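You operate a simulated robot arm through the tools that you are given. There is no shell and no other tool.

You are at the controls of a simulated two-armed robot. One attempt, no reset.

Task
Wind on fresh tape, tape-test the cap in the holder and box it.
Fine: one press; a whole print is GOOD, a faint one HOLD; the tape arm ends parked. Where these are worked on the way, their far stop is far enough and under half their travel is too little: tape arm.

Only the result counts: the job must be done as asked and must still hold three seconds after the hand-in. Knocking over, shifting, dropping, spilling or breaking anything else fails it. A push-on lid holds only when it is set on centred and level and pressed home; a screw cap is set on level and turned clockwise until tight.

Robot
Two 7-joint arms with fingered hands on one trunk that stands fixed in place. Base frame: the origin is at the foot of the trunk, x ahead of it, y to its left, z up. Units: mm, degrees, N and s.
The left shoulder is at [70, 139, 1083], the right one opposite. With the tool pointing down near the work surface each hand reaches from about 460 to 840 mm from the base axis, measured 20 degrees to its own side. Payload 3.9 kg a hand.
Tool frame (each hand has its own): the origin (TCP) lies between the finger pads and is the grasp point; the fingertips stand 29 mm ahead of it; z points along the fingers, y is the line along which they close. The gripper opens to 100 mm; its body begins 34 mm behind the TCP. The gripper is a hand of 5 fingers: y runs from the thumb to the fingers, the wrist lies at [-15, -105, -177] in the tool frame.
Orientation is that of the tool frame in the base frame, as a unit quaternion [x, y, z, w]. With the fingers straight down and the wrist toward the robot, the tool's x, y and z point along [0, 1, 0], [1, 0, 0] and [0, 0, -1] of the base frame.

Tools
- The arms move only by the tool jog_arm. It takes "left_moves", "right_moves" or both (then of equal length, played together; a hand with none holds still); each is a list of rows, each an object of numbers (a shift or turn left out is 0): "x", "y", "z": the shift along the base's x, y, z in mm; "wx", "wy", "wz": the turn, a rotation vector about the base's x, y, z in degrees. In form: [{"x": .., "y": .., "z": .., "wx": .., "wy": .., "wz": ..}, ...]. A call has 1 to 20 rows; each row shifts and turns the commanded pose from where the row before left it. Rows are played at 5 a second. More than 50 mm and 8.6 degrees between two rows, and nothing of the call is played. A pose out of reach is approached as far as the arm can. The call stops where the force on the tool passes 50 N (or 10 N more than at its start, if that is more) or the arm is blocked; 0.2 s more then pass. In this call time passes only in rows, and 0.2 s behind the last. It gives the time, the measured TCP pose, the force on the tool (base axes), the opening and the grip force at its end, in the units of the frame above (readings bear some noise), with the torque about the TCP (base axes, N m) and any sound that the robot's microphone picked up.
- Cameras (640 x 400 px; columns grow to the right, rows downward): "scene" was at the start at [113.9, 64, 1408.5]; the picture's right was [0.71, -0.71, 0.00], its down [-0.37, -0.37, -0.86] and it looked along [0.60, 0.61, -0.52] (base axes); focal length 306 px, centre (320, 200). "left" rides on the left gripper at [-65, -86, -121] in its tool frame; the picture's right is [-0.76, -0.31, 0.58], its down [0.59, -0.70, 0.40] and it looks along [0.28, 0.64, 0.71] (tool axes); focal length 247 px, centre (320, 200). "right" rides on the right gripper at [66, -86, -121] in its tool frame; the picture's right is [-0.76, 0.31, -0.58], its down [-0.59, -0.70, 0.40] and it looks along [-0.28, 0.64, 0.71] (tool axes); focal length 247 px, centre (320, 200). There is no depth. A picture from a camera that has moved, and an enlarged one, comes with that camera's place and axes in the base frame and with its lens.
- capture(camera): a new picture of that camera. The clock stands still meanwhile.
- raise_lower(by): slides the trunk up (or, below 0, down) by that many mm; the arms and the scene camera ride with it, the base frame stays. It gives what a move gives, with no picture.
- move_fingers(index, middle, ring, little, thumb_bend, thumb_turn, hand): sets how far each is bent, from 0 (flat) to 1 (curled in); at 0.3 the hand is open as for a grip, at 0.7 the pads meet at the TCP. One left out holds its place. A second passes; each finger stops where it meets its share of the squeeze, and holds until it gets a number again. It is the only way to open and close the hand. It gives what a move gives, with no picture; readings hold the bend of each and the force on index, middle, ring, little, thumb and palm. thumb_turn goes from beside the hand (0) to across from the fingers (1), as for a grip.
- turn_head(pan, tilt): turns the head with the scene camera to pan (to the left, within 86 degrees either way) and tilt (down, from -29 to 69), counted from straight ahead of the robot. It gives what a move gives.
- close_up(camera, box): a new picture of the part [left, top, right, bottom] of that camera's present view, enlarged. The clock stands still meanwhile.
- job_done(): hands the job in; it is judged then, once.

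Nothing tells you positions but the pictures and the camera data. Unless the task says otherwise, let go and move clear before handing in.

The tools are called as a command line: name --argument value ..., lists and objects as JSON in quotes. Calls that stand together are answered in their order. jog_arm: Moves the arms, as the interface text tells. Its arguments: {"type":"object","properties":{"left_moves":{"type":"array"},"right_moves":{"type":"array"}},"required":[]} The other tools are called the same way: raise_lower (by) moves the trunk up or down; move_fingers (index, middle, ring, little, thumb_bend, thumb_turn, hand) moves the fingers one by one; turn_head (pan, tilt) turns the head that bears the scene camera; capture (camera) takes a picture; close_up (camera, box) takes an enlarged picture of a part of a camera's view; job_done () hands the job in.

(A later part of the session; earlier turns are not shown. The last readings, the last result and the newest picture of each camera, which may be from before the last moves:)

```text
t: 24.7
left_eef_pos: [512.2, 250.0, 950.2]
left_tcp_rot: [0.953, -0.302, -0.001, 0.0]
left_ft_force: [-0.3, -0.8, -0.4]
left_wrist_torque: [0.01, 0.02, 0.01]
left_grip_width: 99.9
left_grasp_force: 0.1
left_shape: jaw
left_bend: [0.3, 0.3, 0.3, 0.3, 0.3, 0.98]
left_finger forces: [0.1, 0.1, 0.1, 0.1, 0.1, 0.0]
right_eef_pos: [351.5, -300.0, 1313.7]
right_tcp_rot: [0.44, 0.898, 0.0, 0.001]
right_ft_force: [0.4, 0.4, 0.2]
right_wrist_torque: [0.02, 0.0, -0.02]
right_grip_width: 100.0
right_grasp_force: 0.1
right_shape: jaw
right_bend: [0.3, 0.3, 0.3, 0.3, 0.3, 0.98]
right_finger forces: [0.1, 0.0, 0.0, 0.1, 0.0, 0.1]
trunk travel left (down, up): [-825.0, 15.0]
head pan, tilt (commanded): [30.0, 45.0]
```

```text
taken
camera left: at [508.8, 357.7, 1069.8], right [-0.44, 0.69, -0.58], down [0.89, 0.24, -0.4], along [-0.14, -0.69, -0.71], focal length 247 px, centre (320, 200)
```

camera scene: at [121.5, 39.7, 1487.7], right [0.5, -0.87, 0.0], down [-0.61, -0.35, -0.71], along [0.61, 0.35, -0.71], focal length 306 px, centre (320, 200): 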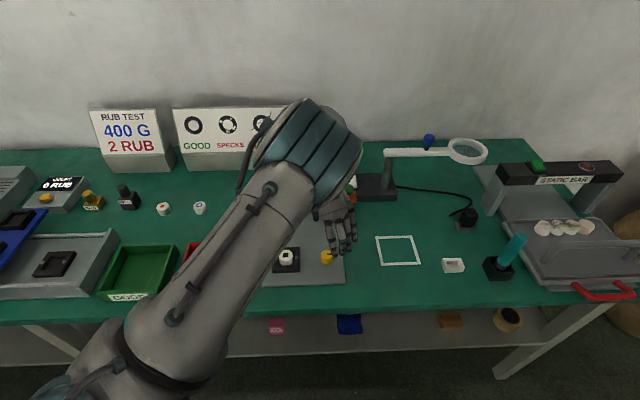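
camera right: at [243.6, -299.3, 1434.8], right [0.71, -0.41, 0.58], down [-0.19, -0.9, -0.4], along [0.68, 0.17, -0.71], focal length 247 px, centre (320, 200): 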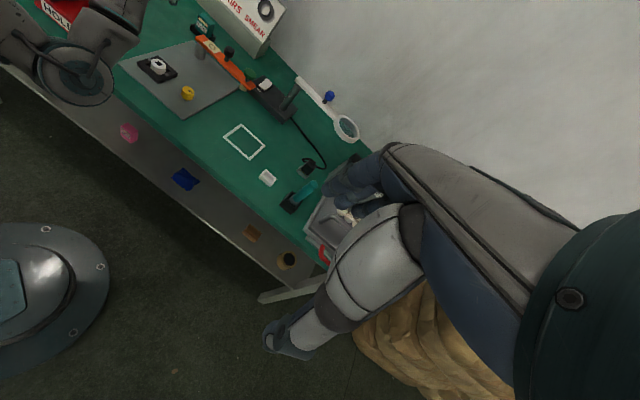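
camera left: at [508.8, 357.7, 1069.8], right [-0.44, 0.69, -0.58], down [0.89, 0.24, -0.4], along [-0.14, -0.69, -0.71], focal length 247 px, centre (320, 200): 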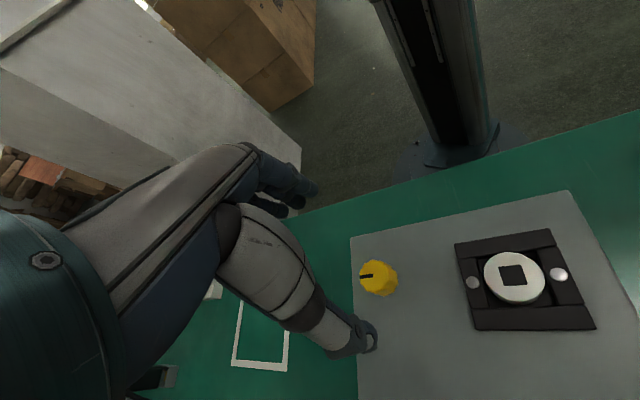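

The arm yaws freely from about −40° to −125°, and two views put the yellow knob at (515, 249) with its top near z 838. I'll yaw back, partly close the hand, and descend around the knob.

jog_arm --left_moves '[{"x": 1, "wz": 8}, {"x": 1, "wz": 8}, {"wz": 8}, {"wz": 8}, {"wz": 8}, {"wz": 8}, {"wz": 8}, {"wz": 8}, {"wz": 8}]'

move_fingers --hand "left" --index 0.45 --middle 0.45 --ring 0.45 --little 0.45 --thumb_bend 0.45

jog_arm --left_moves '[{"z": -25}, {"z": -25}]'

capture --camera "left"

capture --camera "scene"

```text
t: 26.7
left_eef_pos: [514.3, 250.9, 949.8]
left_tcp_rot: [0.948, 0.317, 0.0, 0.0]
left_ft_force: [-0.6, -0.1, 0.6]
left_wrist_torque: [-0.03, 0.04, 0.02]
left_grip_width: 99.7
left_grasp_force: 0.0
left_shape: jaw
left_bend: [0.3, 0.3, 0.3, 0.3, 0.3, 0.98]
left_finger forces: [0.0, 0.0, 0.0, 0.1, 0.0, 0.0]
right_eef_pos: [352.1, -299.3, 1314.8]
right_tcp_rot: [0.44, 0.898, 0.001, 0.001]
right_ft_force: [0.1, 0.3, -0.3]
right_wrist_torque: [-0.02, 0.0, 0.01]
right_grip_width: 99.6
right_grasp_force: 0.1
right_shape: jaw
right_bend: [0.3, 0.3, 0.3, 0.3, 0.3, 0.98]
right_finger forces: [0.0, 0.0, 0.0, 0.0, 0.0, 0.0]
trunk travel left (down, up): [-825.0, 15.0]
head pan, tilt (commanded): [30.0, 45.0]
```

```text
t: 27.7
left_eef_pos: [514.1, 250.3, 949.7]
left_tcp_rot: [0.949, 0.316, 0.0, 0.0]
left_ft_force: [0.3, -1.1, 0.0]
left_wrist_torque: [0.03, -0.02, 0.01]
left_grip_width: 62.8
left_grasp_force: 0.1
left_shape: fingers
left_bend: [0.45, 0.45, 0.45, 0.45, 0.45, 0.98]
left_finger forces: [0.0, 0.0, 0.1, 0.1, 0.0, 0.0]
right_eef_pos: [351.1, -299.9, 1315.5]
right_tcp_rot: [0.44, 0.898, 0.0, 0.0]
right_ft_force: [-0.4, -0.3, 0.4]
right_wrist_torque: [0.0, 0.01, 0.02]
right_grip_width: 99.5
right_grasp_force: 0.1
right_shape: jaw
right_bend: [0.3, 0.3, 0.3, 0.3, 0.3, 0.98]
right_finger forces: [0.1, 0.1, 0.1, 0.0, 0.1, 0.0]
trunk travel left (down, up): [-825.0, 15.0]
head pan, tilt (commanded): [30.0, 45.0]
```

```text
t: 28.3
left_eef_pos: [515.9, 250.9, 899.2]
left_tcp_rot: [0.949, 0.316, 0.0, 0.0]
left_ft_force: [-0.6, 0.0, -0.7]
left_wrist_torque: [-0.01, 0.02, -0.01]
left_grip_width: 63.0
left_grasp_force: 0.0
left_shape: fingers
left_bend: [0.45, 0.45, 0.45, 0.45, 0.45, 0.98]
left_finger forces: [0.0, 0.1, 0.0, 0.0, 0.0, 0.1]
right_eef_pos: [352.4, -297.2, 1316.0]
right_tcp_rot: [0.44, 0.898, 0.001, 0.0]
right_ft_force: [0.0, -0.4, 0.6]
right_wrist_torque: [0.02, 0.02, -0.02]
right_grip_width: 100.1
right_grasp_force: 0.1
right_shape: jaw
right_bend: [0.3, 0.3, 0.3, 0.3, 0.3, 0.98]
right_finger forces: [0.0, 0.0, 0.0, 0.0, 0.0, 0.1]
trunk travel left (down, up): [-825.0, 15.0]
head pan, tilt (commanded): [30.0, 45.0]
```

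```text
taken
camera left: at [411.5, 280.7, 1019.4], right [-0.79, -0.21, -0.58], down [0.05, 0.92, -0.4], along [0.61, -0.34, -0.71], focal length 247 px, centre (320, 200)
```

left: 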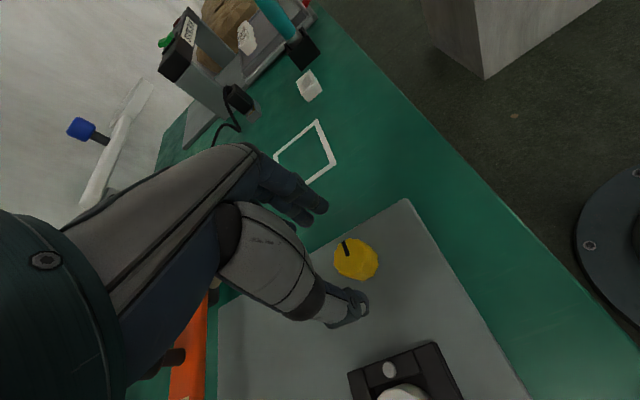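

```text
taken
camera scene: at [121.4, 41.6, 1487.7], right [0.5, -0.87, 0.0], down [-0.61, -0.35, -0.71], along [0.61, 0.35, -0.71], focal length 306 px, centre (320, 200)
```

scene: 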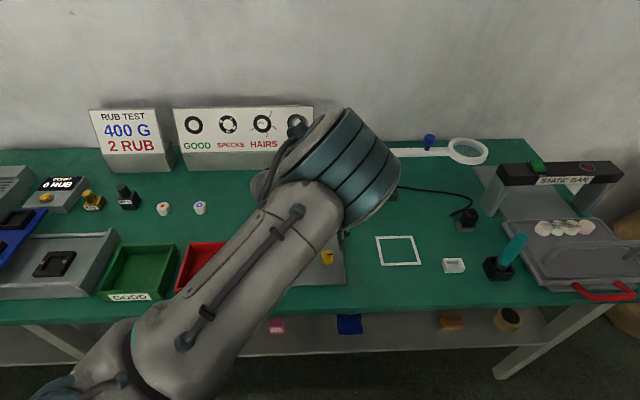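

The hand is above the knob within about 2 mm. I'll descend the remaining distance to TCP z ≈ 846 and look.

jog_arm --left_moves '[{"x": 1, "y": -1.5, "z": -18}, {"z": -18}, {"z": -18}]'

capture --camera "left"

```text
t: 29.1
left_eef_pos: [517.9, 249.5, 846.5]
left_tcp_rot: [0.948, 0.317, 0.0, 0.0]
left_ft_force: [0.2, 0.1, 0.2]
left_wrist_torque: [-0.05, -0.02, 0.01]
left_grip_width: 62.8
left_grasp_force: 0.0
left_shape: fingers
left_bend: [0.45, 0.45, 0.45, 0.45, 0.45, 0.98]
left_finger forces: [0.1, 0.0, 0.0, 0.0, 0.0, 0.0]
right_eef_pos: [352.6, -298.1, 1313.7]
right_tcp_rot: [0.439, 0.898, 0.0, 0.001]
right_ft_force: [0.2, -0.4, -0.6]
right_wrist_torque: [-0.02, 0.02, -0.01]
right_grip_width: 99.9
right_grasp_force: 0.0
right_shape: jaw
right_bend: [0.3, 0.3, 0.3, 0.3, 0.3, 0.98]
right_finger forces: [0.0, 0.1, 0.0, 0.0, 0.0, 0.0]
trunk travel left (down, up): [-825.0, 15.0]
head pan, tilt (commanded): [30.0, 45.0]
```

```text
taken
camera left: at [412.3, 279.1, 965.4], right [-0.79, -0.21, -0.58], down [0.05, 0.92, -0.4], along [0.61, -0.34, -0.71], focal length 247 px, centre (320, 200)
```

left: 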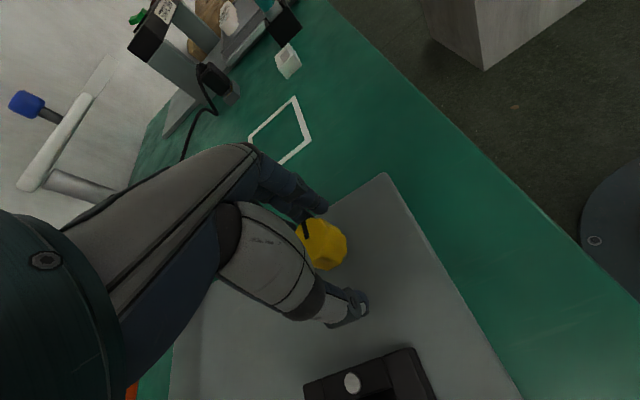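

The knob sits between the thumb and fingers. I'll close on it.

move_fingers --hand "left" --index 0.65 --middle 0.65 --ring 0.65 --little 0.65 --thumb_bend 0.65

capture --camera "left"

```text
t: 30.1
left_eef_pos: [517.2, 248.5, 845.4]
left_tcp_rot: [0.949, 0.317, 0.0, 0.001]
left_ft_force: [2.8, -5.0, -0.6]
left_wrist_torque: [-0.08, -0.03, 0.0]
left_grip_width: 26.0
left_grasp_force: 5.4
left_shape: fingers
left_bend: [0.6, 0.62, 0.65, 0.65, 0.62, 0.97]
left_finger forces: [5.5, 3.1, 0.1, 0.0, 3.0, 0.0]
right_eef_pos: [353.0, -299.6, 1314.9]
right_tcp_rot: [0.44, 0.898, -0.001, 0.0]
right_ft_force: [-0.5, 0.0, -0.1]
right_wrist_torque: [0.0, -0.02, 0.01]
right_grip_width: 99.9
right_grasp_force: 0.1
right_shape: jaw
right_bend: [0.3, 0.3, 0.3, 0.3, 0.3, 0.98]
right_finger forces: [0.1, 0.1, 0.0, 0.0, 0.0, 0.1]
trunk travel left (down, up): [-825.0, 15.0]
head pan, tilt (commanded): [30.0, 45.0]
```

```text
taken
camera left: at [412.7, 278.3, 965.6], right [-0.79, -0.21, -0.58], down [0.05, 0.92, -0.4], along [0.61, -0.34, -0.71], focal length 247 px, centre (320, 200)
```

left: 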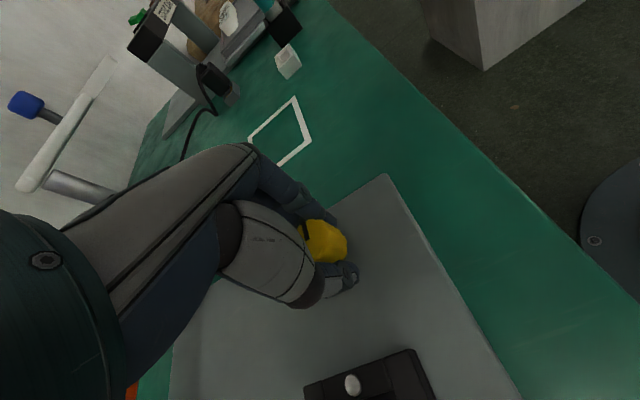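

Only index and middle met the knob, so it's off-centre toward the index side. I'll open slightly, take a close-up and re-centre before turning.

move_fingers --hand "left" --index 0.48 --middle 0.48 --ring 0.48 --little 0.48 --thumb_bend 0.48

close_up --camera "left" --box '[240, 160, 400, 320]'

```text
t: 31.1
left_eef_pos: [516.8, 250.2, 846.6]
left_tcp_rot: [0.949, 0.317, 0.0, 0.0]
left_ft_force: [0.5, -0.3, 0.7]
left_wrist_torque: [-0.02, -0.03, 0.01]
left_grip_width: 54.8
left_grasp_force: 0.1
left_shape: fingers
left_bend: [0.48, 0.48, 0.48, 0.48, 0.48, 0.97]
left_finger forces: [0.0, 0.1, 0.2, 0.1, 0.0, 0.0]
right_eef_pos: [352.0, -297.8, 1314.9]
right_tcp_rot: [0.44, 0.898, 0.0, 0.0]
right_ft_force: [0.1, -0.4, -0.2]
right_wrist_torque: [0.02, 0.0, 0.01]
right_grip_width: 99.7
right_grasp_force: 0.1
right_shape: jaw
right_bend: [0.3, 0.3, 0.3, 0.3, 0.3, 0.98]
right_finger forces: [0.0, 0.1, 0.0, 0.0, 0.0, 0.0]
trunk travel left (down, up): [-825.0, 15.0]
head pan, tilt (commanded): [30.0, 45.0]
```

```text
2.50 times, centred on (320, 240) of left
camera zoom: at [412.1, 279.1, 965.6], right [-0.79, -0.21, -0.58], down [0.05, 0.92, -0.4], along [0.61, -0.34, -0.71], focal length 617 px, centre (320, 100)
```

zoom: 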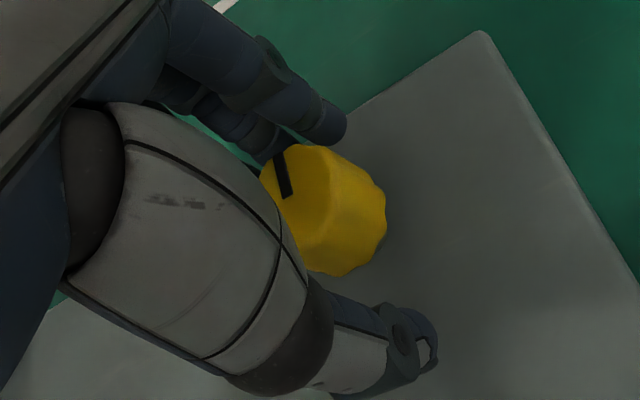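

With the mark used as the centre reference, the knob is at about (516, 249, top 848), so the hand is centred well; the thumb simply opposes index and middle. I'll grip again and turn clockwise a first step.

move_fingers --hand "left" --index 0.68 --middle 0.68 --ring 0.6 --little 0.55 --thumb_bend 0.68

jog_arm --left_moves '[{"wz": -6}, {"wz": -6}, {"wz": -6}]'

close_up --camera "left" --box '[240, 160, 400, 320]'

```text
t: 32.1
left_eef_pos: [516.7, 248.3, 846.1]
left_tcp_rot: [0.949, 0.316, 0.0, -0.001]
left_ft_force: [4.5, -6.7, 0.3]
left_wrist_torque: [-0.09, -0.04, -0.05]
left_grip_width: 25.2
left_grasp_force: 9.0
left_shape: fingers
left_bend: [0.6, 0.63, 0.6, 0.55, 0.63, 0.97]
left_finger forces: [8.0, 4.9, 0.0, 0.0, 4.9, 0.0]
right_eef_pos: [352.3, -300.7, 1313.6]
right_tcp_rot: [0.439, 0.898, 0.0, 0.0]
right_ft_force: [-0.2, -0.1, -0.4]
right_wrist_torque: [-0.02, 0.0, -0.03]
right_grip_width: 99.9
right_grasp_force: 0.1
right_shape: jaw
right_bend: [0.3, 0.3, 0.3, 0.3, 0.3, 0.98]
right_finger forces: [0.1, 0.0, 0.0, 0.0, 0.0, 0.1]
trunk travel left (down, up): [-825.0, 15.0]
head pan, tilt (commanded): [30.0, 45.0]
```

```text
t: 32.9
left_eef_pos: [517.3, 248.6, 844.9]
left_tcp_rot: [0.987, 0.163, 0.0, 0.0]
left_ft_force: [8.9, -3.5, -0.4]
left_wrist_torque: [-0.03, -0.17, 0.19]
left_grip_width: 24.5
left_grasp_force: 10.4
left_shape: fingers
left_bend: [0.6, 0.64, 0.6, 0.55, 0.64, 0.95]
left_finger forces: [7.9, 6.9, 0.0, 0.0, 5.7, 0.1]
right_eef_pos: [353.2, -299.4, 1313.5]
right_tcp_rot: [0.44, 0.898, 0.0, 0.0]
right_ft_force: [0.0, -0.3, -0.4]
right_wrist_torque: [-0.03, 0.0, 0.01]
right_grip_width: 100.0
right_grasp_force: 0.1
right_shape: jaw
right_bend: [0.3, 0.3, 0.3, 0.3, 0.3, 0.98]
right_finger forces: [0.0, 0.0, 0.1, 0.0, 0.0, 0.0]
trunk travel left (down, up): [-825.0, 15.0]
head pan, tilt (commanded): [30.0, 45.0]
```

```text
2.50 times, centred on (320, 240) of left
camera zoom: at [427.9, 309.2, 965.5], right [-0.82, 0.05, -0.58], down [0.33, 0.86, -0.4], along [0.47, -0.52, -0.71], focal length 617 px, centre (320, 100)
```

zoom: 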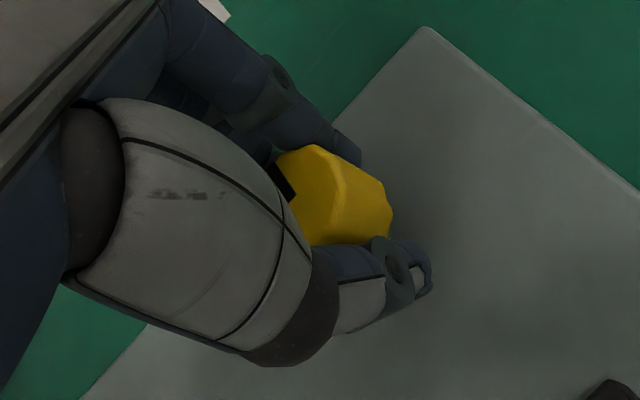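

The mark still points along the bench (−61°), so the knob did not turn clockwise – the fingers slipped. I'll try the opposite way with the same grip and compare.

jog_arm --left_moves '[{"wz": 6}, {"wz": 6}, {"wz": 6}, {"wz": 6}]'

close_up --camera "left" --box '[240, 160, 400, 320]'

```text
t: 33.9
left_eef_pos: [516.2, 248.0, 847.5]
left_tcp_rot: [0.93, 0.366, -0.001, 0.0]
left_ft_force: [3.2, -5.6, -1.0]
left_wrist_torque: [-0.07, -0.05, -0.01]
left_grip_width: 24.2
left_grasp_force: 9.7
left_shape: fingers
left_bend: [0.6, 0.63, 0.6, 0.55, 0.64, 0.97]
left_finger forces: [8.0, 4.8, 0.1, 0.0, 5.2, 0.0]
right_eef_pos: [352.3, -300.1, 1314.2]
right_tcp_rot: [0.44, 0.898, 0.0, 0.0]
right_ft_force: [-0.3, 0.2, 0.4]
right_wrist_torque: [0.0, 0.0, 0.01]
right_grip_width: 100.0
right_grasp_force: 0.1
right_shape: jaw
right_bend: [0.3, 0.3, 0.3, 0.3, 0.3, 0.98]
right_finger forces: [0.0, 0.0, 0.0, 0.1, 0.1, 0.0]
trunk travel left (down, up): [-825.0, 15.0]
head pan, tilt (commanded): [30.0, 45.0]
```

```text
2.50 times, centred on (320, 240) of left
camera zoom: at [410.0, 266.8, 965.8], right [-0.76, -0.29, -0.58], down [-0.05, 0.92, -0.4], along [0.64, -0.28, -0.71], focal length 617 px, centre (320, 100)
```

zoom: 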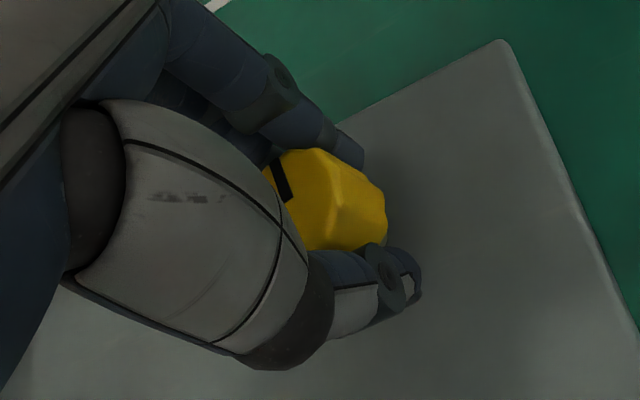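

Turning counter-clockwise moved the mark by roughly 12° with little torque, so the knob winds counter-clockwise. I'll open, yaw the hand clockwise to −127°, and regrip for a long counter-clockwise stroke.

move_fingers --hand "left" --index 0.47 --middle 0.47 --ring 0.47 --little 0.47 --thumb_bend 0.47

jog_arm --left_moves '[{"wz": -8}, {"wz": -8}, {"wz": -8}, {"wz": -8}, {"wz": -8}, {"wz": -8}, {"wz": -8}, {"wz": -8}, {"wz": -8}, {"wz": -8}]'

close_up --camera "left" --box '[240, 160, 400, 320]'

capture --camera "scene"

```text
t: 34.9
left_eef_pos: [514.6, 248.7, 846.0]
left_tcp_rot: [0.931, 0.366, 0.0, 0.0]
left_ft_force: [-0.4, 0.6, -0.6]
left_wrist_torque: [-0.02, -0.03, 0.0]
left_grip_width: 57.3
left_grasp_force: 0.1
left_shape: fingers
left_bend: [0.47, 0.47, 0.47, 0.47, 0.47, 0.97]
left_finger forces: [0.0, 0.0, 0.0, 0.0, 0.0, 0.1]
right_eef_pos: [353.0, -298.5, 1314.5]
right_tcp_rot: [0.44, 0.898, 0.0, -0.001]
right_ft_force: [0.1, -0.4, -0.3]
right_wrist_torque: [0.05, 0.0, 0.01]
right_grip_width: 99.7
right_grasp_force: 0.1
right_shape: jaw
right_bend: [0.3, 0.3, 0.3, 0.3, 0.3, 0.98]
right_finger forces: [0.0, 0.0, 0.0, 0.0, 0.0, 0.1]
trunk travel left (down, up): [-825.0, 15.0]
head pan, tilt (commanded): [30.0, 45.0]
```

```text
t: 37.1
left_eef_pos: [514.4, 248.6, 846.3]
left_tcp_rot: [0.948, -0.318, -0.001, 0.0]
left_ft_force: [0.1, 0.1, -0.5]
left_wrist_torque: [0.01, -0.03, 0.03]
left_grip_width: 57.2
left_grasp_force: 0.0
left_shape: fingers
left_bend: [0.47, 0.47, 0.47, 0.47, 0.47, 0.98]
left_finger forces: [0.0, 0.0, 0.0, 0.1, 0.1, 0.1]
right_eef_pos: [351.0, -298.4, 1314.6]
right_tcp_rot: [0.44, 0.898, 0.0, 0.0]
right_ft_force: [0.1, 0.1, -0.6]
right_wrist_torque: [0.05, 0.02, -0.01]
right_grip_width: 99.6
right_grasp_force: 0.0
right_shape: jaw
right_bend: [0.3, 0.3, 0.3, 0.3, 0.3, 0.98]
right_finger forces: [0.0, 0.1, 0.0, 0.1, 0.0, 0.0]
trunk travel left (down, up): [-825.0, 15.0]
head pan, tilt (commanded): [30.0, 45.0]
```

```text
2.50 times, centred on (320, 240) of left
camera zoom: at [515.4, 357.5, 966.0], right [-0.42, 0.7, -0.58], down [0.89, 0.2, -0.4], along [-0.16, -0.68, -0.71], focal length 617 px, centre (320, 100)
```

zoom: 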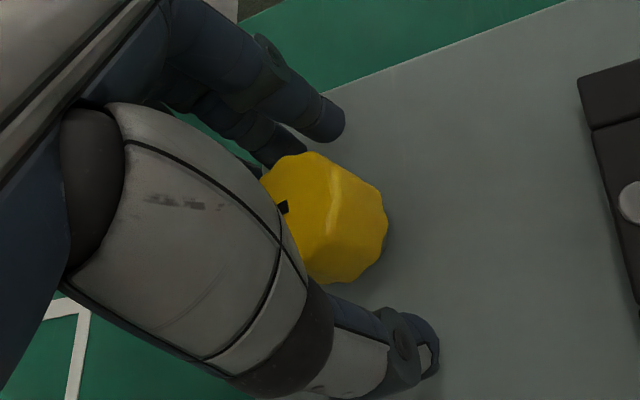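

```text
taken
camera scene: at [121.0, 40.8, 1487.7], right [0.5, -0.87, 0.0], down [-0.61, -0.35, -0.71], along [0.61, 0.35, -0.71], focal length 306 px, centre (320, 200)
```

scene: 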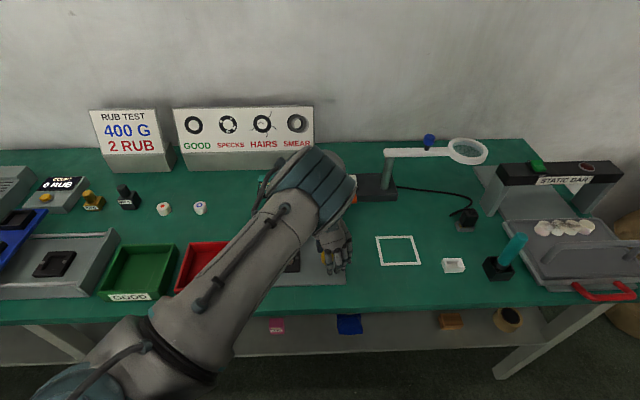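

The hand is centred with room to wind. I'll grip and turn counter-clockwise through about 72°.

move_fingers --hand "left" --index 0.7 --middle 0.7 --ring 0.6 --little 0.55 --thumb_bend 0.7

jog_arm --left_moves '[{"wz": 8}, {"wz": 8}, {"wz": 8}]'

close_up --camera "left" --box '[240, 160, 400, 320]'

```text
t: 38.1
left_eef_pos: [515.0, 248.8, 847.6]
left_tcp_rot: [0.948, -0.318, 0.001, 0.001]
left_ft_force: [-4.1, -3.6, -1.3]
left_wrist_torque: [-0.08, 0.03, -0.03]
left_grip_width: 23.9
left_grasp_force: 9.6
left_shape: fingers
left_bend: [0.62, 0.64, 0.6, 0.55, 0.64, 0.97]
left_finger forces: [7.7, 5.0, 0.0, 0.1, 7.0, 0.0]
right_eef_pos: [351.2, -299.9, 1315.3]
right_tcp_rot: [0.441, 0.898, 0.0, 0.0]
right_ft_force: [-0.6, -0.1, 0.4]
right_wrist_torque: [-0.02, 0.02, -0.03]
right_grip_width: 99.5
right_grasp_force: 0.0
right_shape: jaw
right_bend: [0.3, 0.3, 0.3, 0.3, 0.3, 0.98]
right_finger forces: [0.0, 0.1, 0.0, 0.0, 0.0, 0.1]
trunk travel left (down, up): [-825.0, 15.0]
head pan, tilt (commanded): [30.0, 45.0]
```

```text
t: 38.9
left_eef_pos: [515.8, 248.4, 848.4]
left_tcp_rot: [0.994, -0.113, 0.0, 0.0]
left_ft_force: [-3.6, -7.0, -2.1]
left_wrist_torque: [-0.12, 0.0, 0.0]
left_grip_width: 23.9
left_grasp_force: 10.2
left_shape: fingers
left_bend: [0.62, 0.64, 0.6, 0.55, 0.64, 0.97]
left_finger forces: [8.7, 5.5, 0.1, 0.0, 6.1, 0.0]
right_eef_pos: [351.0, -300.4, 1314.1]
right_tcp_rot: [0.44, 0.898, 0.001, 0.0]
right_ft_force: [0.3, 0.4, 0.4]
right_wrist_torque: [0.03, -0.02, 0.02]
right_grip_width: 99.8
right_grasp_force: 0.1
right_shape: jaw
right_bend: [0.3, 0.3, 0.3, 0.3, 0.3, 0.98]
right_finger forces: [0.0, 0.0, 0.1, 0.1, 0.0, 0.0]
trunk travel left (down, up): [-825.0, 15.0]
head pan, tilt (commanded): [30.0, 45.0]
```

```text
2.50 times, centred on (320, 240) of left
camera zoom: at [471.0, 346.6, 966.4], right [-0.67, 0.47, -0.58], down [0.73, 0.55, -0.4], along [0.13, -0.69, -0.71], focal length 617 px, centre (320, 100)
```

zoom: 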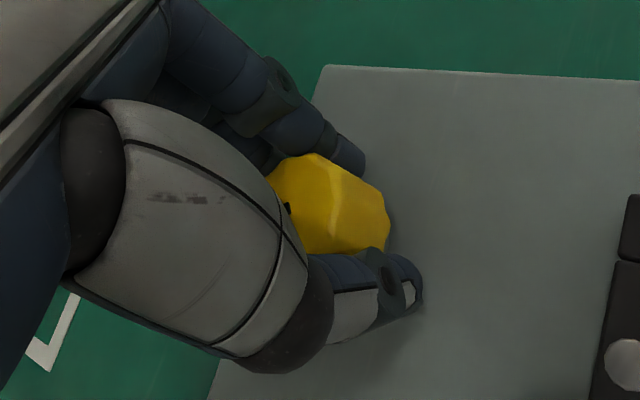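

The mark stays fixed relative to the hand and the torque is about zero, so the knob is turning. I'll carry on counter-clockwise.

jog_arm --left_moves '[{"wz": 8}, {"wz": 8}, {"wz": 8}, {"wz": 8}, {"wz": 8}, {"wz": 8}]'

close_up --camera "left" --box '[240, 160, 400, 320]'

capture --camera "left"

capture --camera "scene"

```text
t: 40.3
left_eef_pos: [516.1, 248.4, 846.0]
left_tcp_rot: [0.954, 0.301, -0.001, -0.001]
left_ft_force: [2.7, -9.6, -0.9]
left_wrist_torque: [-0.18, -0.05, -0.05]
left_grip_width: 24.2
left_grasp_force: 10.6
left_shape: fingers
left_bend: [0.61, 0.64, 0.6, 0.55, 0.64, 0.97]
left_finger forces: [9.9, 5.8, 0.1, 0.1, 6.3, 0.1]
right_eef_pos: [352.7, -301.8, 1313.8]
right_tcp_rot: [0.439, 0.898, 0.001, 0.0]
right_ft_force: [-0.1, 0.4, 0.4]
right_wrist_torque: [0.03, 0.01, 0.01]
right_grip_width: 100.0
right_grasp_force: 0.1
right_shape: jaw
right_bend: [0.3, 0.3, 0.3, 0.3, 0.3, 0.98]
right_finger forces: [0.0, 0.0, 0.0, 0.0, 0.0, 0.1]
trunk travel left (down, up): [-825.0, 15.0]
head pan, tilt (commanded): [30.0, 45.0]
```

```text
2.50 times, centred on (320, 240) of left
camera zoom: at [413.8, 280.8, 966.3], right [-0.8, -0.18, -0.58], down [0.08, 0.91, -0.4], along [0.6, -0.36, -0.71], focal length 617 px, centre (320, 100)
```

zoom: 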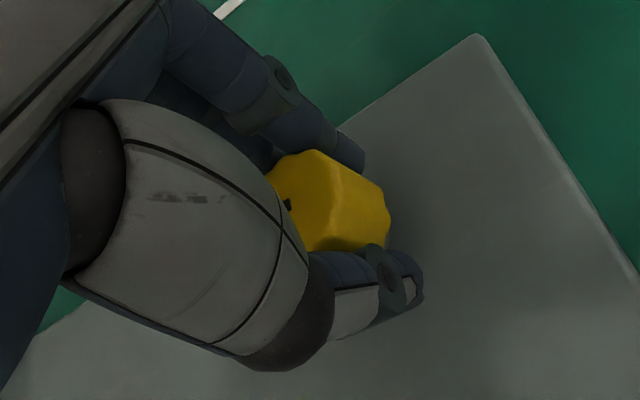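

```text
taken
camera left: at [413.8, 280.8, 966.3], right [-0.8, -0.18, -0.58], down [0.08, 0.91, -0.4], along [0.6, -0.36, -0.71], focal length 247 px, centre (320, 200)
```

left: 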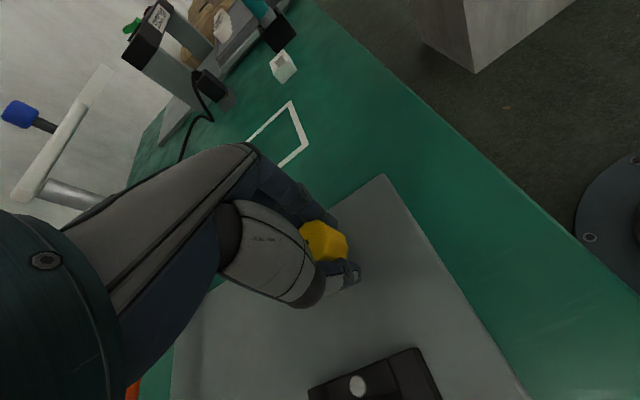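

```text
taken
camera scene: at [121.5, 39.0, 1487.7], right [0.5, -0.87, 0.0], down [-0.61, -0.35, -0.71], along [0.61, 0.35, -0.71], focal length 306 px, centre (320, 200)
```

scene: 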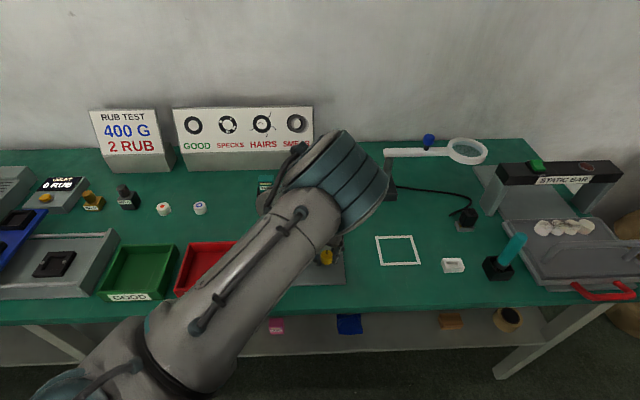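

The knob has turned about 84° in all. I'll check the tape window through the right hand's camera.

close_up --camera "right" --box '[120, 0, 300, 130]'

close_up --camera "scene" --box '[240, 130, 400, 280]'

```text
3.08 times, centred on (210, 65) of right
camera zoom: at [244.3, -301.1, 1434.3], right [0.71, -0.41, 0.58], down [-0.19, -0.9, -0.4], along [0.68, 0.17, -0.71], focal length 760 px, centre (658, 615)
```

zoom: 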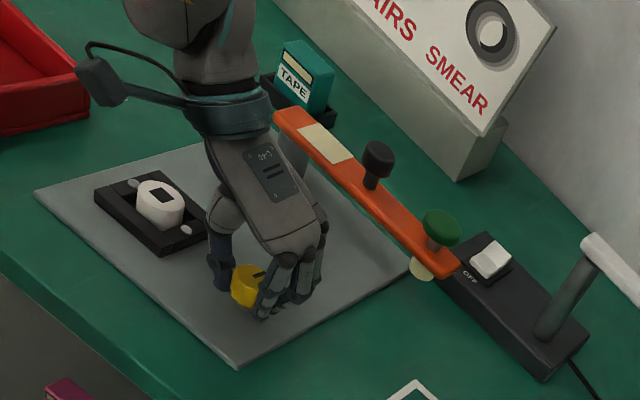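

```text
2.67 times, centred on (320, 205) of scene
camera zoom: at [121.5, 39.0, 1487.7], right [0.5, -0.87, 0.0], down [-0.61, -0.35, -0.71], along [0.61, 0.35, -0.71], focal length 816 px, centre (320, 187)
```

zoom: 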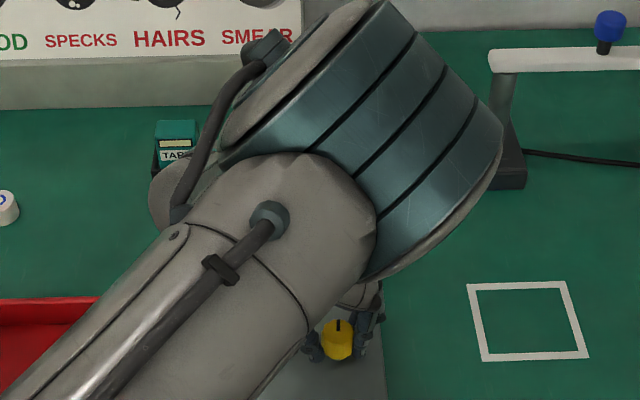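

The right camera shows the window is now blank and the mark points away (about 90° from start). I'll zoom in further to confirm.

close_up --camera "right" --box '[185, 20, 265, 80]'

close_up --camera "scene" --box '[305, 235, 345, 275]'

```text
6.67 times, centred on (225, 50) of right
camera zoom: at [244.3, -301.1, 1434.3], right [0.71, -0.41, 0.58], down [-0.19, -0.9, -0.4], along [0.68, 0.17, -0.71], focal length 1646 px, centre (953, 1200)
```

zoom: 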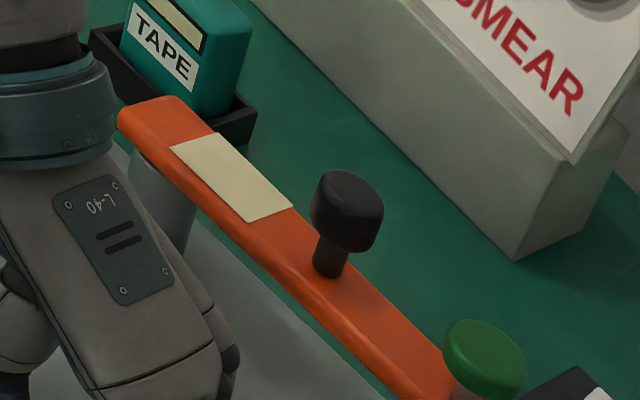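

```text
10.00 times, centred on (325, 255) of scene
camera zoom: at [121.5, 39.0, 1487.7], right [0.5, -0.87, 0.0], down [-0.61, -0.35, -0.71], along [0.61, 0.35, -0.71], focal length 3060 px, centre (270, -350)
```

zoom: 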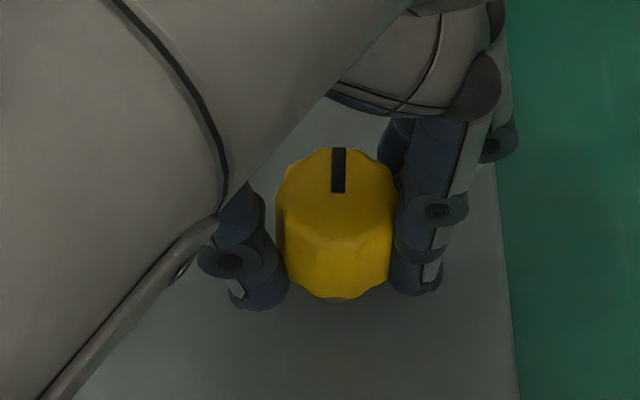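

The window is blank and the mark has gone a quarter turn. I'll release, raise straight up and check that the window stays blank.

move_fingers --hand "left" --index 0.45 --middle 0.45 --ring 0.45 --little 0.45 --thumb_bend 0.45

jog_arm --left_moves '[{"z": 20}, {"z": 30}, {"z": 40}, {"z": 40}]'

capture --camera "left"

close_up --camera "right" --box '[120, 0, 300, 130]'

```text
t: 41.3
left_eef_pos: [515.7, 249.2, 847.5]
left_tcp_rot: [0.954, 0.3, 0.0, 0.001]
left_ft_force: [0.8, 0.3, 0.3]
left_wrist_torque: [-0.03, 0.01, 0.03]
left_grip_width: 61.9
left_grasp_force: 0.0
left_shape: fingers
left_bend: [0.45, 0.45, 0.45, 0.45, 0.45, 0.97]
left_finger forces: [0.1, 0.0, 0.0, 0.0, 0.0, 0.0]
right_eef_pos: [351.7, -298.2, 1314.8]
right_tcp_rot: [0.44, 0.898, 0.0, 0.0]
right_ft_force: [0.1, 0.5, -0.2]
right_wrist_torque: [0.0, 0.01, 0.0]
right_grip_width: 99.5
right_grasp_force: 0.1
right_shape: jaw
right_bend: [0.3, 0.3, 0.3, 0.3, 0.3, 0.98]
right_finger forces: [0.0, 0.0, 0.0, 0.0, 0.1, 0.0]
trunk travel left (down, up): [-825.0, 15.0]
head pan, tilt (commanded): [30.0, 45.0]
```

```text
t: 42.3
left_eef_pos: [513.2, 248.2, 977.3]
left_tcp_rot: [0.954, 0.3, 0.0, 0.0]
left_ft_force: [-0.1, -0.9, 0.4]
left_wrist_torque: [0.02, 0.0, -0.02]
left_grip_width: 62.4
left_grasp_force: 0.1
left_shape: fingers
left_bend: [0.45, 0.45, 0.45, 0.45, 0.45, 0.98]
left_finger forces: [0.0, 0.0, 0.1, 0.0, 0.0, 0.1]
right_eef_pos: [350.2, -298.5, 1314.2]
right_tcp_rot: [0.44, 0.898, 0.0, 0.0]
right_ft_force: [0.0, -0.6, 0.1]
right_wrist_torque: [0.01, 0.0, -0.01]
right_grip_width: 99.7
right_grasp_force: 0.1
right_shape: jaw
right_bend: [0.3, 0.3, 0.3, 0.3, 0.3, 0.98]
right_finger forces: [0.0, 0.0, 0.0, 0.1, 0.0, 0.0]
trunk travel left (down, up): [-825.0, 15.0]
head pan, tilt (commanded): [30.0, 45.0]
```

```text
taken
camera left: at [411.4, 281.6, 1097.3], right [-0.8, -0.18, -0.58], down [0.08, 0.91, -0.4], along [0.6, -0.36, -0.71], focal length 247 px, centre (320, 200)
```

left: 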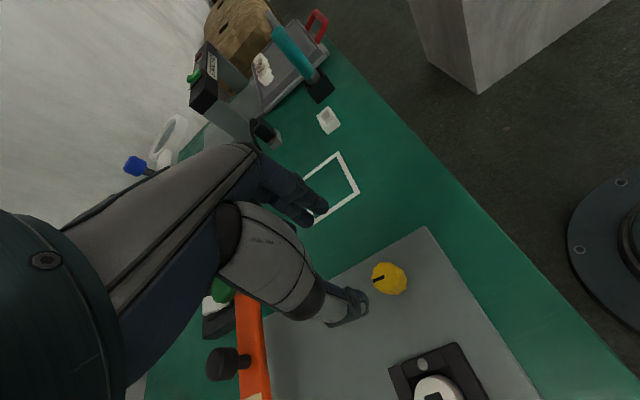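

```text
3.08 times, centred on (210, 65) of right
camera zoom: at [242.2, -299.7, 1434.9], right [0.71, -0.41, 0.58], down [-0.19, -0.9, -0.4], along [0.68, 0.17, -0.71], focal length 760 px, centre (658, 615)
```

zoom: 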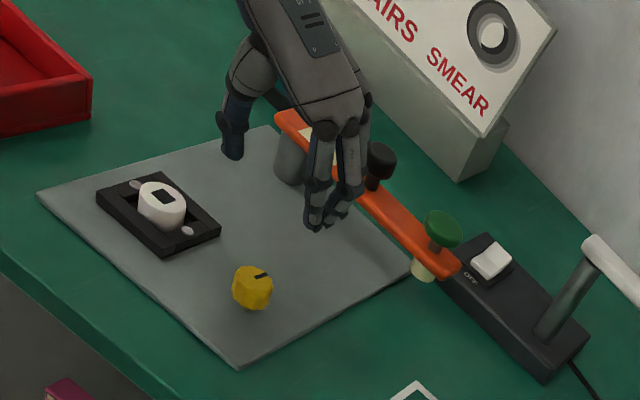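

The mark stays wound. From three views the black handle is at about (651, 359), top z 922, arm top z 873, pivot (609.5, 429.5), handle radius 82. I'll move above the handle at a safe height with the hand yawed to about −40°.

jog_arm --left_moves '[{"z": 20}, {"x": 23, "y": 18.5, "wz": 3}, {"x": 23, "y": 18.5, "wz": 3}, {"x": 23, "y": 18.5, "wz": 3}, {"x": 23, "y": 18.5, "wz": 3}, {"x": 23, "y": 18.5, "wz": 3}, {"x": 23, "y": 18.5}]'

capture --camera "left"

close_up --camera "right" --box '[120, 0, 300, 130]'

```text
t: 43.9
left_eef_pos: [652.7, 360.9, 996.3]
left_tcp_rot: [0.907, 0.421, 0.0, 0.0]
left_ft_force: [-0.5, -0.3, 0.2]
left_wrist_torque: [0.02, -0.01, 0.03]
left_grip_width: 62.3
left_grasp_force: 0.1
left_shape: fingers
left_bend: [0.45, 0.45, 0.45, 0.45, 0.45, 0.98]
left_finger forces: [0.0, 0.1, 0.0, 0.0, 0.0, 0.0]
right_eef_pos: [353.1, -297.1, 1314.8]
right_tcp_rot: [0.44, 0.898, 0.0, 0.001]
right_ft_force: [0.4, -0.6, -0.3]
right_wrist_torque: [-0.01, 0.05, -0.02]
right_grip_width: 99.8
right_grasp_force: 0.1
right_shape: jaw
right_bend: [0.3, 0.3, 0.3, 0.3, 0.3, 0.98]
right_finger forces: [0.0, 0.0, 0.0, 0.0, 0.0, 0.1]
trunk travel left (down, up): [-825.0, 15.0]
head pan, tilt (commanded): [30.0, 45.0]
```

```text
taken
camera left: at [546.3, 366.8, 1115.1], right [-0.72, -0.38, -0.58], down [-0.16, 0.9, -0.4], along [0.67, -0.2, -0.71], focal length 247 px, centre (320, 200)
```

left: 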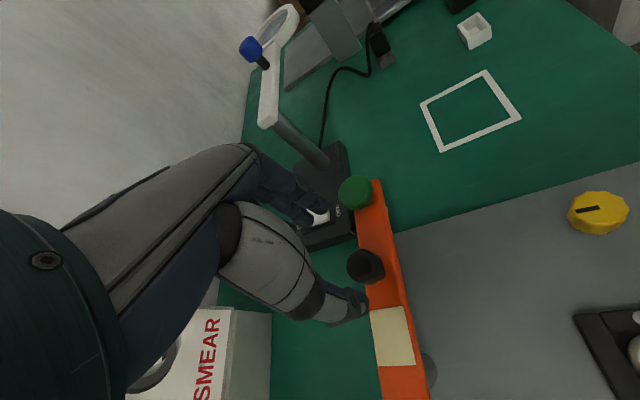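

```text
3.08 times, centred on (210, 65) of right
camera zoom: at [244.5, -297.6, 1435.0], right [0.71, -0.41, 0.58], down [-0.19, -0.9, -0.4], along [0.68, 0.17, -0.71], focal length 760 px, centre (658, 615)
```

zoom: 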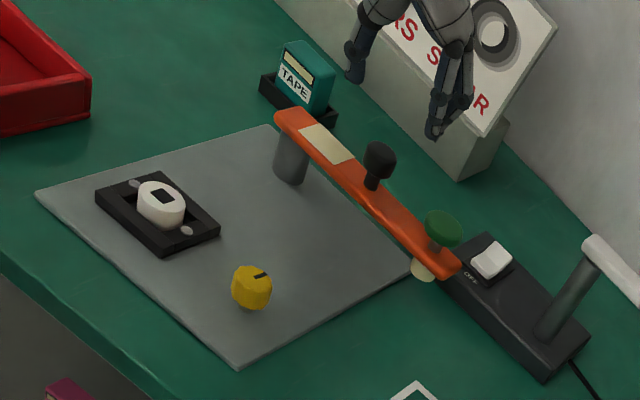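

The hand is centred over the black handle (652.8, 359.3). I'll descend to TCP z ≈ 917 and close on it.

jog_arm --left_moves '[{"z": -20}, {"z": -20}, {"z": -20}, {"z": -19}]'

capture --camera "left"

close_up --camera "right" --box '[160, 0, 280, 100]'

```text
t: 44.9
left_eef_pos: [652.9, 361.1, 916.5]
left_tcp_rot: [0.907, 0.421, 0.0, 0.0]
left_ft_force: [0.0, 0.6, 0.3]
left_wrist_torque: [-0.03, 0.01, -0.01]
left_grip_width: 62.3
left_grasp_force: 0.1
left_shape: fingers
left_bend: [0.45, 0.45, 0.45, 0.45, 0.45, 0.98]
left_finger forces: [0.1, 0.1, 0.1, 0.0, 0.1, 0.1]
right_eef_pos: [353.1, -298.1, 1314.6]
right_tcp_rot: [0.441, 0.898, 0.0, 0.0]
right_ft_force: [0.1, 0.2, 0.5]
right_wrist_torque: [-0.01, 0.0, -0.02]
right_grip_width: 99.8
right_grasp_force: 0.0
right_shape: jaw
right_bend: [0.3, 0.3, 0.3, 0.3, 0.3, 0.98]
right_finger forces: [0.1, 0.0, 0.0, 0.0, 0.1, 0.0]
trunk travel left (down, up): [-825.0, 15.0]
head pan, tilt (commanded): [30.0, 45.0]
```

```text
taken
camera left: at [545.7, 365.5, 1036.0], right [-0.72, -0.38, -0.58], down [-0.16, 0.9, -0.4], along [0.67, -0.2, -0.71], focal length 247 px, centre (320, 200)
```

left: 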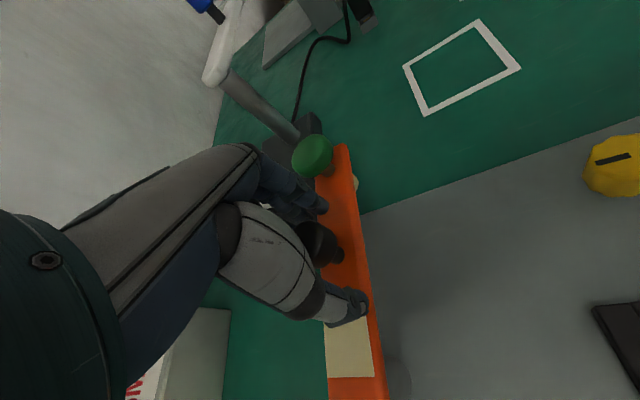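

```text
4.00 times, centred on (220, 50) of right
camera zoom: at [244.3, -298.6, 1434.9], right [0.71, -0.41, 0.58], down [-0.19, -0.9, -0.4], along [0.68, 0.17, -0.71], focal length 988 px, centre (720, 800)
```

zoom: 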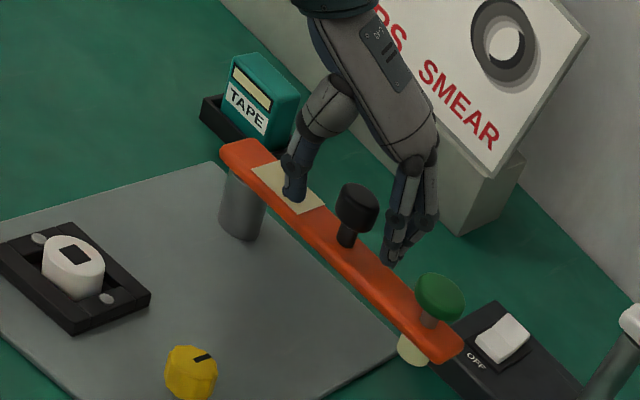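

The handle is between the thumb and the fingers. I'll grip it.

move_fingers --hand "left" --index 0.7 --middle 0.7 --ring 0.58 --little 0.5 --thumb_bend 0.7

close_up --camera "right" --box '[160, 0, 280, 100]'

```text
t: 45.9
left_eef_pos: [654.1, 357.8, 917.5]
left_tcp_rot: [0.907, 0.421, -0.001, 0.001]
left_ft_force: [5.8, -8.5, -3.1]
left_wrist_torque: [-0.17, -0.06, -0.04]
left_grip_width: 17.8
left_grasp_force: 8.7
left_shape: fingers
left_bend: [0.63, 0.64, 0.57, 0.5, 0.66, 0.97]
left_finger forces: [8.0, 6.1, 0.0, 0.0, 3.9, 0.0]
right_eef_pos: [353.5, -300.4, 1314.2]
right_tcp_rot: [0.44, 0.898, 0.0, -0.002]
right_ft_force: [0.7, 0.7, 0.0]
right_wrist_torque: [0.02, -0.03, -0.01]
right_grip_width: 99.6
right_grasp_force: 0.1
right_shape: jaw
right_bend: [0.3, 0.3, 0.3, 0.3, 0.3, 0.98]
right_finger forces: [0.0, 0.1, 0.0, 0.1, 0.1, 0.0]
trunk travel left (down, up): [-825.0, 15.0]
head pan, tilt (commanded): [30.0, 45.0]
```

```text
4.00 times, centred on (220, 50) of right
camera zoom: at [245.1, -300.8, 1434.2], right [0.71, -0.41, 0.58], down [-0.19, -0.9, -0.4], along [0.68, 0.17, -0.71], focal length 988 px, centre (720, 800)
```

zoom: 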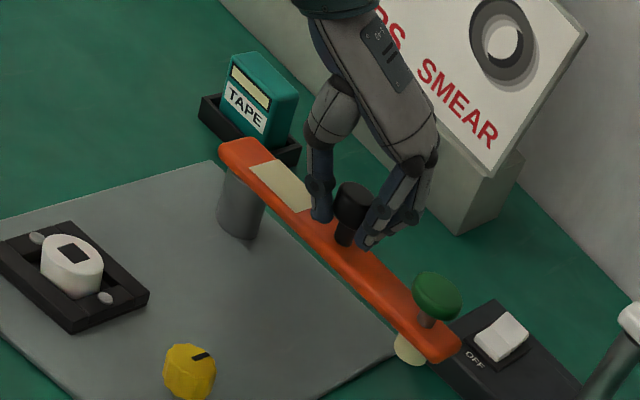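

The grip sits slightly behind the handle, good for pulling it toward the holder. I'll swing the first 30° along the arc and check.

jog_arm --left_moves '[{"x": -12.8, "y": -6.5, "wz": -6}, {"x": -13.7, "y": -4.2, "wz": -6}, {"x": -14.1, "y": -1.7, "wz": -6}]'

close_up --camera "right" --box '[120, 0, 300, 130]'

```text
t: 46.7
left_eef_pos: [612.9, 345.8, 915.5]
left_tcp_rot: [0.962, 0.274, -0.002, 0.0]
left_ft_force: [1.2, -10.6, -4.0]
left_wrist_torque: [-0.21, -0.05, -0.12]
left_grip_width: 15.4
left_grasp_force: 7.5
left_shape: fingers
left_bend: [0.64, 0.63, 0.57, 0.5, 0.67, 0.97]
left_finger forces: [5.6, 6.9, 0.0, 0.1, 2.6, 0.0]
right_eef_pos: [351.5, -301.0, 1314.6]
right_tcp_rot: [0.439, 0.898, 0.001, 0.0]
right_ft_force: [0.4, -0.4, -0.2]
right_wrist_torque: [0.03, 0.07, 0.02]
right_grip_width: 99.7
right_grasp_force: 0.1
right_shape: jaw
right_bend: [0.3, 0.3, 0.3, 0.3, 0.3, 0.98]
right_finger forces: [0.0, 0.0, 0.0, 0.0, 0.0, 0.0]
trunk travel left (down, up): [-825.0, 15.0]
head pan, tilt (commanded): [30.0, 45.0]
```

```text
3.08 times, centred on (210, 65) of right
camera zoom: at [244.4, -300.8, 1434.3], right [0.71, -0.41, 0.58], down [-0.19, -0.9, -0.4], along [0.68, 0.17, -0.71], focal length 760 px, centre (658, 615)
```

zoom: 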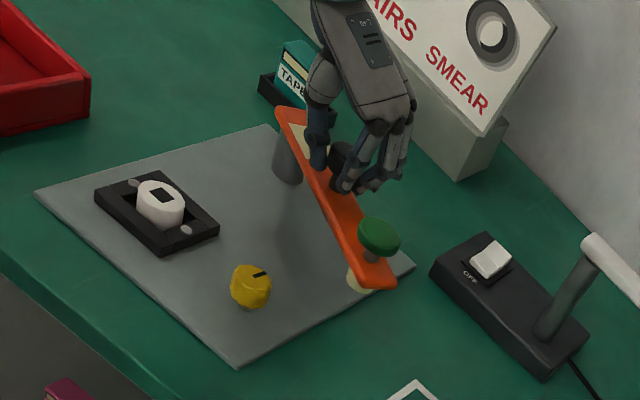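

The arm is following. I'll continue the arc with a small outward correction.

jog_arm --left_moves '[{"x": -14.3, "y": -0.3, "wz": -6}, {"x": -14.0, "y": 2.2, "wz": -6}, {"x": -13.3, "y": 5.3, "wz": -6}]'

close_up --camera "right" --box '[120, 0, 300, 130]'

```text
t: 47.5
left_eef_pos: [570.1, 353.8, 916.4]
left_tcp_rot: [0.993, 0.12, -0.002, 0.0]
left_ft_force: [-1.5, -8.9, -4.6]
left_wrist_torque: [-0.1, 0.08, -0.08]
left_grip_width: 11.6
left_grasp_force: 6.2
left_shape: fingers
left_bend: [0.66, 0.63, 0.57, 0.5, 0.67, 0.97]
left_finger forces: [3.7, 7.1, 0.0, 0.0, 2.0, 0.0]
right_eef_pos: [351.3, -299.9, 1314.4]
right_tcp_rot: [0.44, 0.898, 0.0, 0.001]
right_ft_force: [1.1, 0.8, -0.3]
right_wrist_torque: [0.0, -0.01, 0.02]
right_grip_width: 99.8
right_grasp_force: 0.2
right_shape: jaw
right_bend: [0.3, 0.3, 0.3, 0.3, 0.3, 0.98]
right_finger forces: [0.0, 0.1, 0.1, 0.0, 0.0, 0.0]
trunk travel left (down, up): [-825.0, 15.0]
head pan, tilt (commanded): [30.0, 45.0]
```

```text
3.08 times, centred on (210, 65) of right
camera zoom: at [243.5, -300.4, 1434.6], right [0.71, -0.41, 0.58], down [-0.19, -0.9, -0.4], along [0.68, 0.17, -0.71], focal length 760 px, centre (658, 615)
```

zoom: 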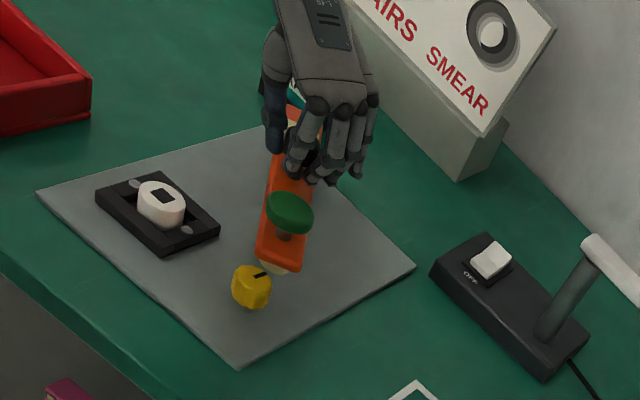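

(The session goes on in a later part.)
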